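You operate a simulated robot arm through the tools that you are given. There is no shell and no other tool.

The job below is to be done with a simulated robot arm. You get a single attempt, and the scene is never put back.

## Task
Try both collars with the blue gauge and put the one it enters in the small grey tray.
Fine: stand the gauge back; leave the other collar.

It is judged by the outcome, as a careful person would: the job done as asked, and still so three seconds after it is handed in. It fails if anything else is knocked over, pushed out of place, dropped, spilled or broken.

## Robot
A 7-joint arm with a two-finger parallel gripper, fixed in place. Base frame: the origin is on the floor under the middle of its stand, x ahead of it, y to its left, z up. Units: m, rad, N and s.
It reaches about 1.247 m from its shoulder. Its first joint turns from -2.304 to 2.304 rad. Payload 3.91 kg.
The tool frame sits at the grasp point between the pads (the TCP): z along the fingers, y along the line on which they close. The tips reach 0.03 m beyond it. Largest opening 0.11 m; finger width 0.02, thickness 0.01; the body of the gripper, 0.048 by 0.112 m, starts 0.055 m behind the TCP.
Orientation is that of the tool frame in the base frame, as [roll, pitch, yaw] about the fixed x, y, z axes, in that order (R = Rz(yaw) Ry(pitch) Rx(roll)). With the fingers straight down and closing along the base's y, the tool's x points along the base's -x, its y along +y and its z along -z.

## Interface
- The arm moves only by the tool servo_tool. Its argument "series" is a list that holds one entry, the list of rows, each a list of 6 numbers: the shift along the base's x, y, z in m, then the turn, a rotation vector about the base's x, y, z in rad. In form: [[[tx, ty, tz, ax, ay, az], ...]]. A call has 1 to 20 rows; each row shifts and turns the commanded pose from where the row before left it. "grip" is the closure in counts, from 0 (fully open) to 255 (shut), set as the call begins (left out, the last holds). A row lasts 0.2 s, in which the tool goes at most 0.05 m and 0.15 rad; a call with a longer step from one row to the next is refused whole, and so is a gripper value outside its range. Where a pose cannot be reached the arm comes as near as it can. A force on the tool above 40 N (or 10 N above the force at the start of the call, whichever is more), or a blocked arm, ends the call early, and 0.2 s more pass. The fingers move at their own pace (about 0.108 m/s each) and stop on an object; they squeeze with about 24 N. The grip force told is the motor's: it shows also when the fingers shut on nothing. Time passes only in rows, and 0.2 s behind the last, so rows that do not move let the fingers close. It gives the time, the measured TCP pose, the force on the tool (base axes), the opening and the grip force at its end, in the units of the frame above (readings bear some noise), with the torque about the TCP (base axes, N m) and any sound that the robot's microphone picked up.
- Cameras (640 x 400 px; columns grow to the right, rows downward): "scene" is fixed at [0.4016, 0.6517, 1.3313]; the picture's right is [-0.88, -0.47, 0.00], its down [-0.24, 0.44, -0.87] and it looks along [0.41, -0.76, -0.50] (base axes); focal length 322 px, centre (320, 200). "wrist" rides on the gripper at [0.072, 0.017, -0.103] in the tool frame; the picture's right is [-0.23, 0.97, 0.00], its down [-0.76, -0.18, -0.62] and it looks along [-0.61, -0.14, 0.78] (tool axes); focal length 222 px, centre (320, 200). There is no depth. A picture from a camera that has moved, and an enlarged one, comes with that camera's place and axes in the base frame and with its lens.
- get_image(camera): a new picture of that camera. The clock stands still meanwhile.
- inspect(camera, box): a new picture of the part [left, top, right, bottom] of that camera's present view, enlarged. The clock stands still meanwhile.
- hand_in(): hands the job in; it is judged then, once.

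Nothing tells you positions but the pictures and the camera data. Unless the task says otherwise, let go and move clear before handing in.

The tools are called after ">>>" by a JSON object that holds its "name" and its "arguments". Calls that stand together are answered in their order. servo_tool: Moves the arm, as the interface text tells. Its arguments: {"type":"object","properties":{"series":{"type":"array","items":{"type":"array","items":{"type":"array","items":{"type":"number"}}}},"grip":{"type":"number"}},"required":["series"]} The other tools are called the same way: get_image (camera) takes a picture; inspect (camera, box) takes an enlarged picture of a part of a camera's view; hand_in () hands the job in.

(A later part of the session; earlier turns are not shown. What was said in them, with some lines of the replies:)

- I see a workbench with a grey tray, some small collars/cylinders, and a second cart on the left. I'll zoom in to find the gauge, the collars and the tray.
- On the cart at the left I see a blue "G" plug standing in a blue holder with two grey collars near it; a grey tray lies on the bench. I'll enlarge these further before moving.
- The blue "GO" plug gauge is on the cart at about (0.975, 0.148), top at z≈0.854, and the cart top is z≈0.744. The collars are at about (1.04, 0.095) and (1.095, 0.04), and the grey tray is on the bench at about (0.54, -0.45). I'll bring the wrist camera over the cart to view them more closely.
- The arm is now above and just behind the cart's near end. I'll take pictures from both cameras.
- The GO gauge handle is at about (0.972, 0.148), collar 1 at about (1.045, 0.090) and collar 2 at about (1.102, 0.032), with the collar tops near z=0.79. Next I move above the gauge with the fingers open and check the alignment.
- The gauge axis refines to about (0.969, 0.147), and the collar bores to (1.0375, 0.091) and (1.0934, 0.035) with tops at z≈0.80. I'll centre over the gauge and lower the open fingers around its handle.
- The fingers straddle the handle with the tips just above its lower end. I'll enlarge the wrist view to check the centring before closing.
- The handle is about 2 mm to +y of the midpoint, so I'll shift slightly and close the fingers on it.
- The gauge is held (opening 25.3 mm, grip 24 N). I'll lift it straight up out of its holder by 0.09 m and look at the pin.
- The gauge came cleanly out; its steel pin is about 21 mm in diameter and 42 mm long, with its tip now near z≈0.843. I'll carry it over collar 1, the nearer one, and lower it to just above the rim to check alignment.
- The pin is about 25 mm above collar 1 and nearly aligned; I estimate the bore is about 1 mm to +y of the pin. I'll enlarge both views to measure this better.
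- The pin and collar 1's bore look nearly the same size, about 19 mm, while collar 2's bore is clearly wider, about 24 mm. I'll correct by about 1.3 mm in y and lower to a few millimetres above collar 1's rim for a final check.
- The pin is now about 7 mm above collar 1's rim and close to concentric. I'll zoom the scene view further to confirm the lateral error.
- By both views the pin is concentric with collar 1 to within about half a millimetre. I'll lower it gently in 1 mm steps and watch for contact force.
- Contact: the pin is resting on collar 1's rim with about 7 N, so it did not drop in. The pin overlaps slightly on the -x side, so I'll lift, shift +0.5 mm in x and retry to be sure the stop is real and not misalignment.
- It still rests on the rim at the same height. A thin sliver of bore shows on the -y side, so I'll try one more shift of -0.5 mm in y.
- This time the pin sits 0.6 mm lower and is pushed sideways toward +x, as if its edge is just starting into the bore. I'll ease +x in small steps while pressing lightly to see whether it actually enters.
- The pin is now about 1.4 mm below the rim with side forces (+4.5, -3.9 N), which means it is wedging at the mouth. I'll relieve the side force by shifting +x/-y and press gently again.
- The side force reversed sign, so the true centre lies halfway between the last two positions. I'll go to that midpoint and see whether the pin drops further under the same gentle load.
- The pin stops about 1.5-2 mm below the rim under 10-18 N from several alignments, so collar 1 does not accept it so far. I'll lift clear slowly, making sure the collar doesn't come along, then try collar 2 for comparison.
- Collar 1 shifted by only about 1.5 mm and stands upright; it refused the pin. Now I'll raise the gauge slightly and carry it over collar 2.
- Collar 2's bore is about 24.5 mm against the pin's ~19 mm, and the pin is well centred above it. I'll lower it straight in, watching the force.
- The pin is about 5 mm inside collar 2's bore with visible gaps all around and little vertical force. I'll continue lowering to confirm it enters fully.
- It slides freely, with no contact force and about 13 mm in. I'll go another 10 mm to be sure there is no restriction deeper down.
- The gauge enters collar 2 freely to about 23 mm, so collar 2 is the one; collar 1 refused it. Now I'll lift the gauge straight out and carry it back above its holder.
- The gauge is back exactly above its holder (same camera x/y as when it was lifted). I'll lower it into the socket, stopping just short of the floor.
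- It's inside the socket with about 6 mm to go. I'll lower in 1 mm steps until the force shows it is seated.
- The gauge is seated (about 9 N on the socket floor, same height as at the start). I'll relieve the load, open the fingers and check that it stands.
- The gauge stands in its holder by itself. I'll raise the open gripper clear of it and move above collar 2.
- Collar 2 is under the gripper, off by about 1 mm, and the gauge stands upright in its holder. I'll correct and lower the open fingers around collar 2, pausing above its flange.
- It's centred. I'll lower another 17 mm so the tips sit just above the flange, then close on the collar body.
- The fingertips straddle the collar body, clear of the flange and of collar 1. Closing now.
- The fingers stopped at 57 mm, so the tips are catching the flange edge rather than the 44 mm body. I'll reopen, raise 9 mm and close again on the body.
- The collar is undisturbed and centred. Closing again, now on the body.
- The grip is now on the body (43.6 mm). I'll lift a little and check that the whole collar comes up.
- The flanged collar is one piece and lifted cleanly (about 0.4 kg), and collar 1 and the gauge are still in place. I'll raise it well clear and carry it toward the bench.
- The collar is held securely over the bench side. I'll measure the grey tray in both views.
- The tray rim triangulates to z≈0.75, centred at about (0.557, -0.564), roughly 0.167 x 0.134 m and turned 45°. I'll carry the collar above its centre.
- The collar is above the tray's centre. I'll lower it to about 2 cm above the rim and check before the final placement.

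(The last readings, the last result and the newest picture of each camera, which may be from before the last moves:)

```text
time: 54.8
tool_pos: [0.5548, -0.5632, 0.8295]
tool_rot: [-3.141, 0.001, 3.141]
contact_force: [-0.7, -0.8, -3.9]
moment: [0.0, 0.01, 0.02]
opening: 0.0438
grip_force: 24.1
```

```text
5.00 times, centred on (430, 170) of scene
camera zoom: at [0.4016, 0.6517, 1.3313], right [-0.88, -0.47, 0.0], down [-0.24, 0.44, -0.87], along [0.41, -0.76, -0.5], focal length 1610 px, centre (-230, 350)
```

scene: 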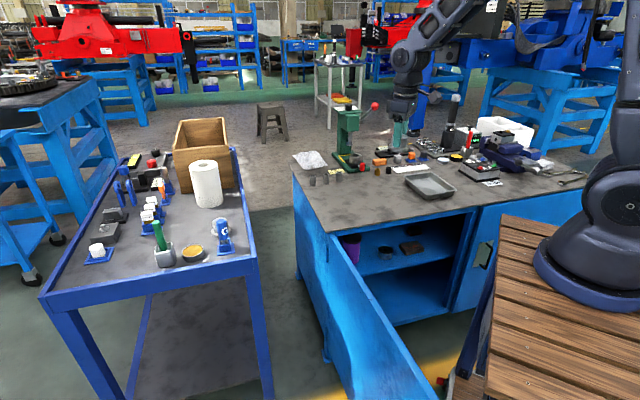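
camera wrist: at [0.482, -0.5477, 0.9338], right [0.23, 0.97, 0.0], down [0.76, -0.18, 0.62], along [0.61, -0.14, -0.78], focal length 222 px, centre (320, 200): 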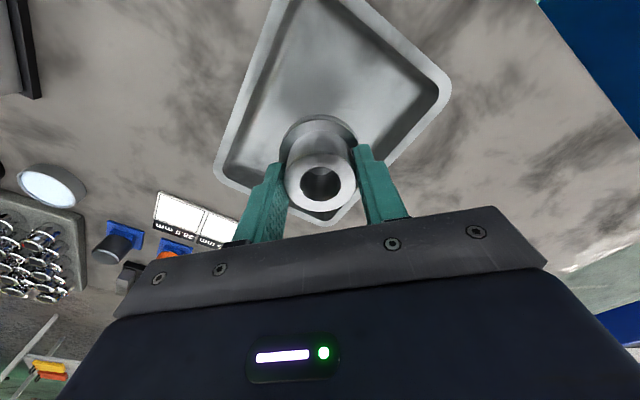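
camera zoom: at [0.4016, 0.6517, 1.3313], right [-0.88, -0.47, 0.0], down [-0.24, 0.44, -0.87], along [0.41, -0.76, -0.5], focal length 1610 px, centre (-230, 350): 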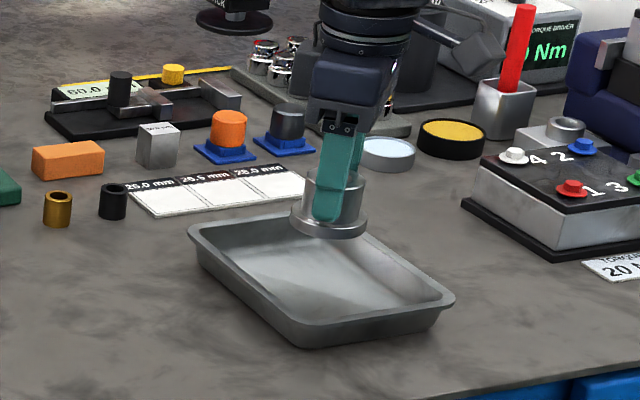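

The collar is centred over the tray, about 3 cm above the rim. I'll shift -3 mm in y and lower most of the way.

>>> {"name": "servo_tool", "arguments": {"series": [[[0, -0.003, -0.01, 0, 0, 0], [0, 0, -0.01, 0, 0, 0], [0, 0, -0.01, 0, 0, 0], [0, 0, -0.008, 0, 0, 0], [0, 0, 0, 0, 0, 0]]], "grip": 255}}

>>> {"name": "inspect", "arguments": {"camera": "scene", "box": [395, 150, 465, 210]}}

>>> {"name": "get_image", "arguments": {"camera": "wrist"}}

```text
time: 56.0
tool_pos: [0.5563, -0.5667, 0.7927]
tool_rot: [3.141, 0.0, 3.141]
contact_force: [-0.1, 0.0, -4.2]
moment: [0.0, -0.02, 0.0]
opening: 0.0435
grip_force: 24.0
```

```text
6.67 times, centred on (430, 180) of scene
camera zoom: at [0.4016, 0.6517, 1.3313], right [-0.88, -0.47, 0.0], down [-0.24, 0.44, -0.87], along [0.41, -0.76, -0.5], focal length 2146 px, centre (-413, 333)
```

zoom: 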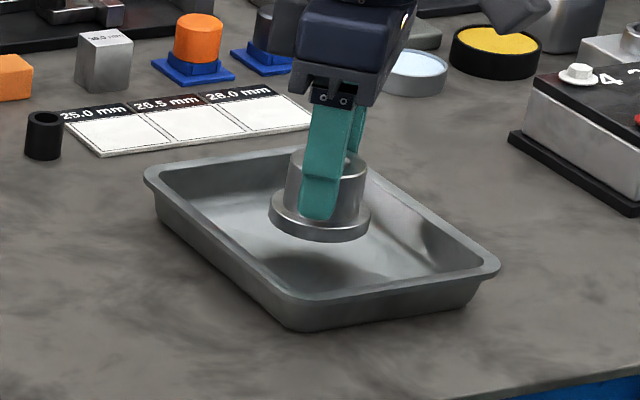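

```text
taken
camera wrist: at [0.4828, -0.5497, 0.8959], right [0.23, 0.97, 0.0], down [0.76, -0.18, 0.62], along [0.61, -0.14, -0.78], focal length 222 px, centre (320, 200)
```

wrist: 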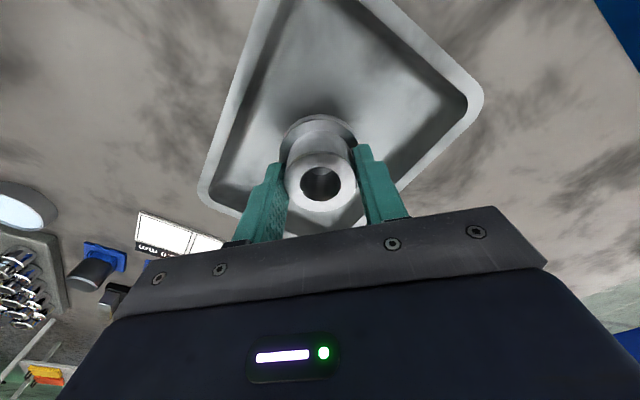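

The collar is well inside the rim outline and still above the floor. I'll lower in small steps until it touches.

>>> {"name": "servo_tool", "arguments": {"series": [[[0, 0, -0.003, 0, 0, 0], [0, 0, -0.003, 0, 0, 0], [0, 0, -0.002, 0, 0, 0], [0, 0, -0.002, 0, 0, 0], [0, 0, -0.002, 0, 0, 0], [0, 0, 0, 0, 0, 0]]], "grip": 255}}

>>> {"name": "inspect", "arguments": {"camera": "scene", "box": [395, 150, 465, 210]}}

```text
time: 57.4
tool_pos: [0.5554, -0.5672, 0.7798]
tool_rot: [-3.141, 0.0, -3.141]
contact_force: [-0.2, -0.4, -4.5]
moment: [0.0, 0.0, 0.03]
opening: 0.0438
grip_force: 23.7
```

```text
6.67 times, centred on (430, 180) of scene
camera zoom: at [0.4016, 0.6517, 1.3313], right [-0.88, -0.47, 0.0], down [-0.24, 0.44, -0.87], along [0.41, -0.76, -0.5], focal length 2146 px, centre (-413, 333)
```

zoom: 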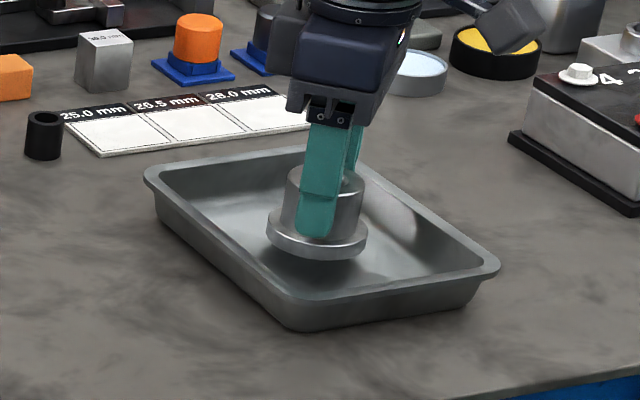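

Still free. I'll lower a few more millimetres in small steps until contact.

>>> {"name": "servo_tool", "arguments": {"series": [[[0, 0, -0.002, 0, 0, 0], [0, 0, -0.002, 0, 0, 0], [0, 0, -0.001, 0, 0, 0], [0, 0, -0.001, 0, 0, 0], [0, 0, 0, 0, 0, 0]]], "grip": 255}}

>>> {"name": "inspect", "arguments": {"camera": "scene", "box": [395, 150, 465, 210]}}

```text
time: 58.6
tool_pos: [0.5558, -0.5675, 0.7749]
tool_rot: [-3.142, 0.0, -3.141]
contact_force: [-0.7, -1.4, -4.7]
moment: [-0.01, -0.01, 0.03]
opening: 0.0437
grip_force: 23.8
```

```text
6.67 times, centred on (430, 180) of scene
camera zoom: at [0.4016, 0.6517, 1.3313], right [-0.88, -0.47, 0.0], down [-0.24, 0.44, -0.87], along [0.41, -0.76, -0.5], focal length 2146 px, centre (-413, 333)
```

zoom: 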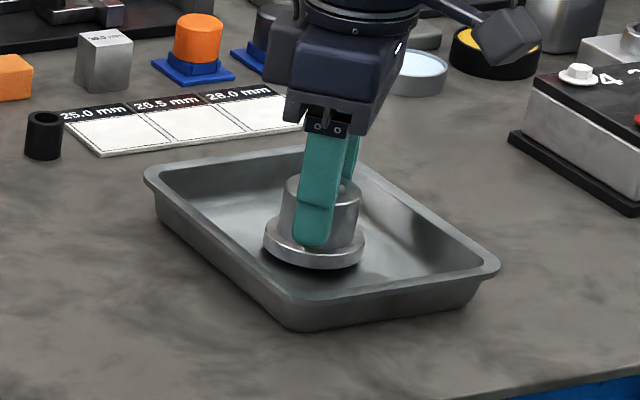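

Still no contact. I'll continue with 1 mm steps.

>>> {"name": "servo_tool", "arguments": {"series": [[[0, 0, -0.001, 0, 0, 0], [0, 0, -0.001, 0, 0, 0], [0, 0, -0.001, 0, 0, 0], [0, 0, -0.001, 0, 0, 0], [0, 0, 0, 0, 0, 0]]], "grip": 255}}

>>> {"name": "inspect", "arguments": {"camera": "scene", "box": [395, 150, 465, 210]}}

```text
time: 59.8
tool_pos: [0.5564, -0.5659, 0.7704]
tool_rot: [3.14, 0.0, -3.14]
contact_force: [0.6, -0.1, -4.2]
moment: [0.01, 0.03, 0.0]
opening: 0.0437
grip_force: 23.9
```

```text
6.67 times, centred on (430, 180) of scene
camera zoom: at [0.4016, 0.6517, 1.3313], right [-0.88, -0.47, 0.0], down [-0.24, 0.44, -0.87], along [0.41, -0.76, -0.5], focal length 2146 px, centre (-413, 333)
```

zoom: 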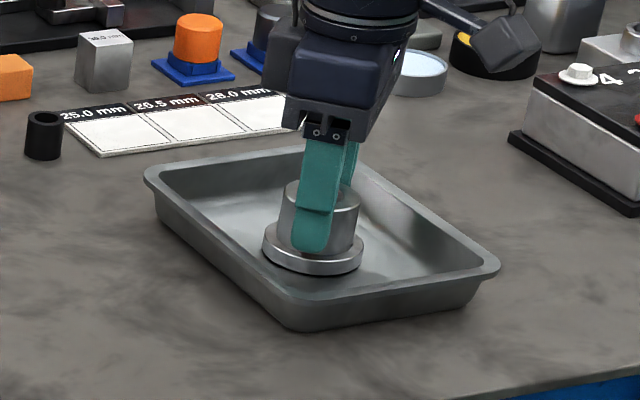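

Still free, and the collar is close to the tray floor. I'll continue in 1 mm steps.

>>> {"name": "servo_tool", "arguments": {"series": [[[0, 0, -0.001, 0, 0, 0], [0, 0, -0.001, 0, 0, 0], [0, 0, -0.001, 0, 0, 0], [0, 0, 0, 0, 0, 0]]], "grip": 255}}

>>> {"name": "inspect", "arguments": {"camera": "scene", "box": [410, 160, 450, 195]}}

```text
time: 60.9
tool_pos: [0.5562, -0.5671, 0.7692]
tool_rot: [-3.138, 0.002, -3.141]
contact_force: [-4.7, 4.8, 17.0]
moment: [0.68, 0.32, 0.06]
opening: 0.0439
grip_force: 24.0
stopped in row 4: the force on the tool passed its limit at 41 N (the readings are from after the stop); the commanded pose is now the measured one
```

```text
11.43 times, centred on (430, 178) of scene
camera zoom: at [0.4016, 0.6517, 1.3313], right [-0.88, -0.47, 0.0], down [-0.24, 0.44, -0.87], along [0.41, -0.76, -0.5], focal length 3680 px, centre (-937, 457)
```

zoom: 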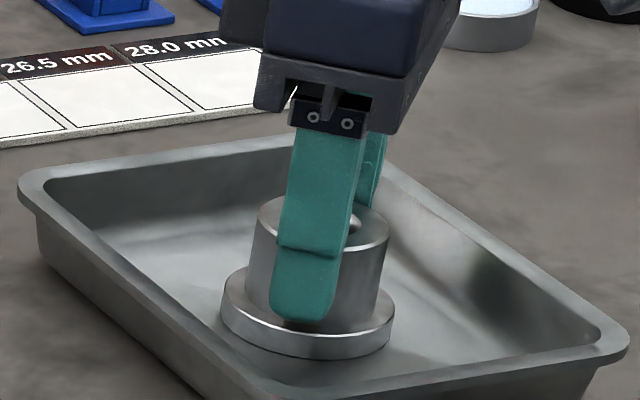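

Contact with the tray floor. The load is a bit high, so I'll ease up about 1 mm before releasing.

>>> {"name": "servo_tool", "arguments": {"series": [[[0, 0, 0.0007, 0, 0, 0], [0, 0, 0, 0, 0, 0], [0, 0, 0, 0, 0, 0]]], "grip": 255}}

>>> {"name": "inspect", "arguments": {"camera": "wrist", "box": [220, 60, 440, 260]}}

>>> {"name": "inspect", "arguments": {"camera": "scene", "box": [395, 150, 465, 210]}}

```text
time: 61.7
tool_pos: [0.557, -0.5677, 0.7693]
tool_rot: [-3.138, 0.003, -3.14]
contact_force: [-1.5, -1.2, 4.4]
moment: [0.14, 0.01, 0.05]
opening: 0.0438
grip_force: 23.8
```

```text
2.00 times, centred on (330, 160) of wrist
camera zoom: at [0.4832, -0.5509, 0.8723], right [0.23, 0.97, 0.0], down [0.76, -0.18, 0.63], along [0.61, -0.14, -0.78], focal length 444 px, centre (300, 280)
```

zoom: 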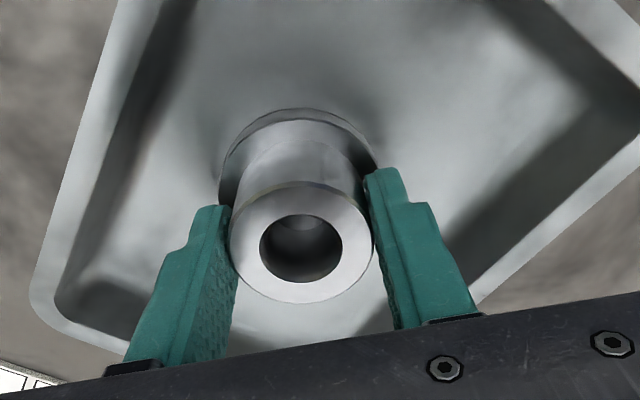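

```text
6.67 times, centred on (430, 180) of scene
camera zoom: at [0.4016, 0.6517, 1.3313], right [-0.88, -0.47, 0.0], down [-0.24, 0.44, -0.87], along [0.41, -0.76, -0.5], focal length 2146 px, centre (-413, 333)
```

zoom: 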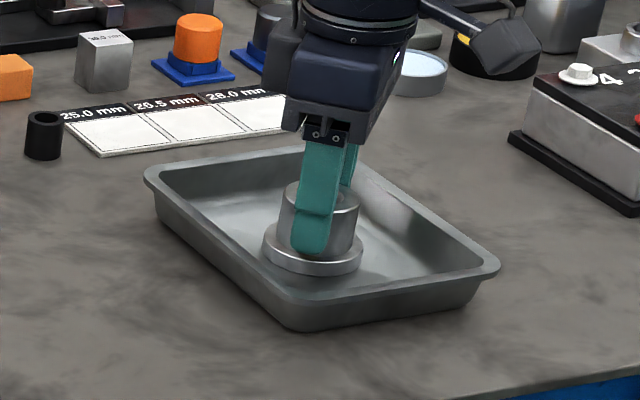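

The collar rests on the tray floor and the load has eased. I'll open the fingers partway (staying inside the tray), then rise straight up.

>>> {"name": "servo_tool", "arguments": {"series": [[[0, 0, 0, 0, 0, 0], [0, 0, 0, 0, 0, 0], [0, 0, 0, 0, 0, 0]]], "grip": 90}}

>>> {"name": "inspect", "arguments": {"camera": "wrist", "box": [220, 60, 440, 260]}}

>>> {"name": "inspect", "arguments": {"camera": "scene", "box": [395, 150, 465, 210]}}

```text
time: 62.5
tool_pos: [0.5563, -0.5668, 0.768]
tool_rot: [-3.138, 0.001, -3.141]
contact_force: [0.1, -0.1, 0.9]
moment: [0.03, 0.02, -0.03]
opening: 0.0713
grip_force: 0.0
```

```text
2.00 times, centred on (330, 160) of wrist
camera zoom: at [0.4833, -0.5508, 0.8723], right [0.23, 0.97, 0.0], down [0.76, -0.18, 0.62], along [0.61, -0.14, -0.78], focal length 444 px, centre (300, 280)
```

zoom: 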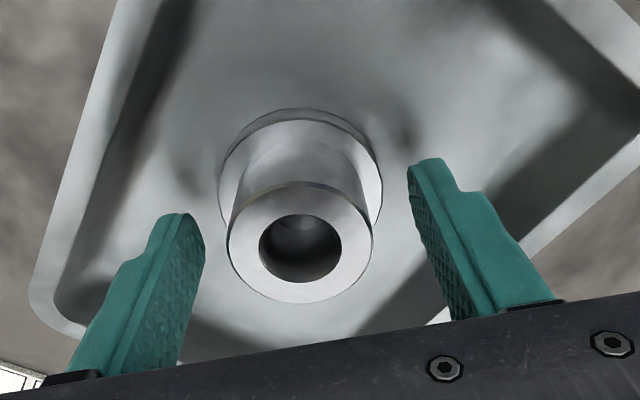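

```text
6.67 times, centred on (430, 180) of scene
camera zoom: at [0.4016, 0.6517, 1.3313], right [-0.88, -0.47, 0.0], down [-0.24, 0.44, -0.87], along [0.41, -0.76, -0.5], focal length 2146 px, centre (-413, 333)
```

zoom: 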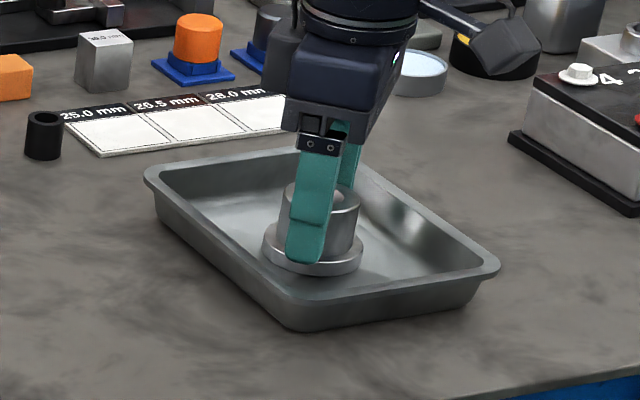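

The collar is released and stands in the tray. I'll rise straight up, clear of everything, and then check the whole scene.

>>> {"name": "servo_tool", "arguments": {"series": [[[0, 0, 0.01, 0, 0, 0], [0, 0, 0.02, 0, 0, 0], [0, 0, 0.03, 0, 0, 0], [0, 0, 0.04, 0, 0, 0], [0, 0, 0.04, 0, 0, 0], [0, 0, 0.04, 0, 0, 0], [0, 0, 0.04, 0, 0, 0], [0, 0, 0.03, 0, 0, 0], [0, 0, 0, 0, 0, 0]]], "grip": 90}}

>>> {"name": "get_image", "arguments": {"camera": "scene"}}

>>> {"name": "inspect", "arguments": {"camera": "scene", "box": [395, 150, 465, 210]}}

>>> {"name": "inspect", "arguments": {"camera": "scene", "box": [180, 170, 260, 260]}}

>>> {"name": "get_image", "arguments": {"camera": "wrist"}}

```text
time: 64.5
tool_pos: [0.5557, -0.5667, 1.017]
tool_rot: [-3.139, 0.002, 3.14]
contact_force: [-0.3, -0.6, -0.2]
moment: [0.03, 0.04, -0.02]
opening: 0.0709
grip_force: 0.1
```

```text
taken
```

scene: 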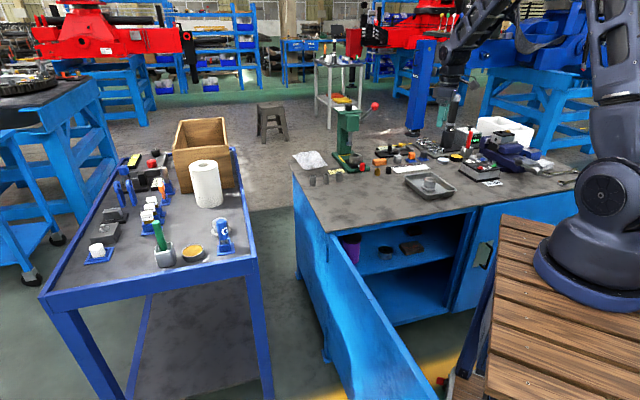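

```text
6.67 times, centred on (430, 180) of scene
camera zoom: at [0.4016, 0.6517, 1.3313], right [-0.88, -0.47, 0.0], down [-0.24, 0.44, -0.87], along [0.41, -0.76, -0.5], focal length 2146 px, centre (-413, 333)
```

zoom: 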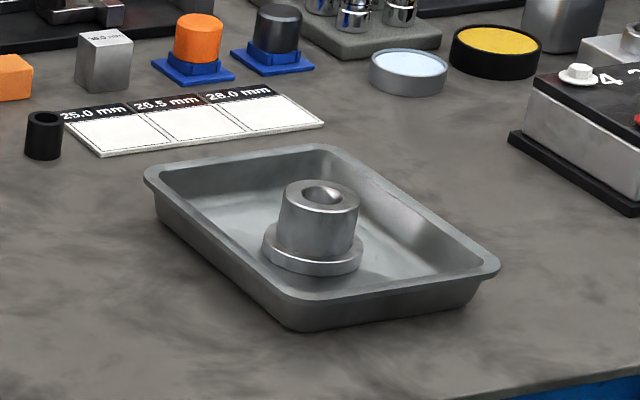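

```text
4.44 times, centred on (220, 215) of scene
camera zoom: at [0.4016, 0.6517, 1.3313], right [-0.88, -0.47, 0.0], down [-0.24, 0.44, -0.87], along [0.41, -0.76, -0.5], focal length 1431 px, centre (764, 133)
```

zoom: 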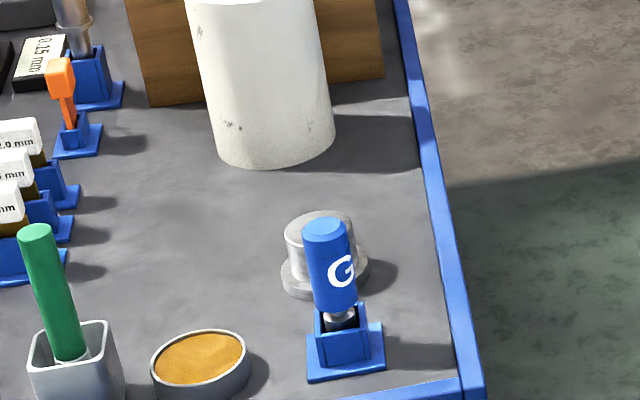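

```text
taken
camera wrist: at [0.4832, -0.551, 1.1203], right [0.23, 0.97, 0.0], down [0.76, -0.18, 0.62], along [0.61, -0.14, -0.78], focal length 222 px, centre (320, 200)
```

wrist: 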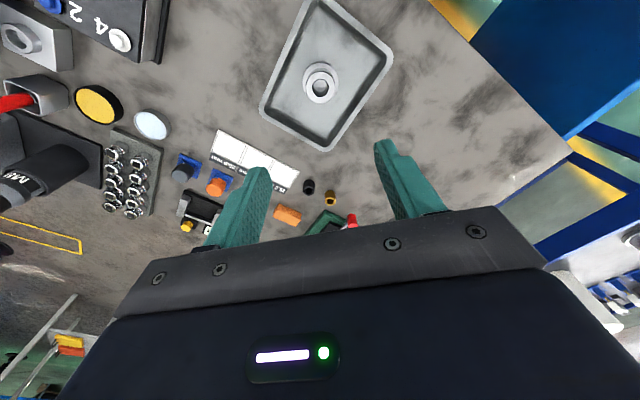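

Collar 2, the one the gauge entered, stands in the small grey tray. The gauge is back upright in its holder, and collar 1 remains on the cart, about 1.5 mm from where it began. The gripper is open and clear, so I'm handing in.

>>> {"name": "hand_in", "arguments": {}}

```text
The job is handed in.
```

The job is handed in. The far collar on the cart is the one the blue gauge enters, and it now stands in the small grey tray on the bench.

- **Collar nearer the gauge holder:** the pin stopped about 2 mm below the rim under 10–18 N. I tried several alignments and it went no deeper.
- **Far collar:** the pin slid in about 23 mm with no resistance.
- **Gauge:** it is back upright in its blue holder, at the same height as before.
- **Other collar:** it is still standing on the cart. Testing it shifted it by about 1.5 mm, and I did not move it back.

When I set the far collar down, the force briefly reached 41 N against the tray floor and the arm stopped itself. I eased off before letting go, and neither the tray nor the collar looks disturbed in the final pictures.
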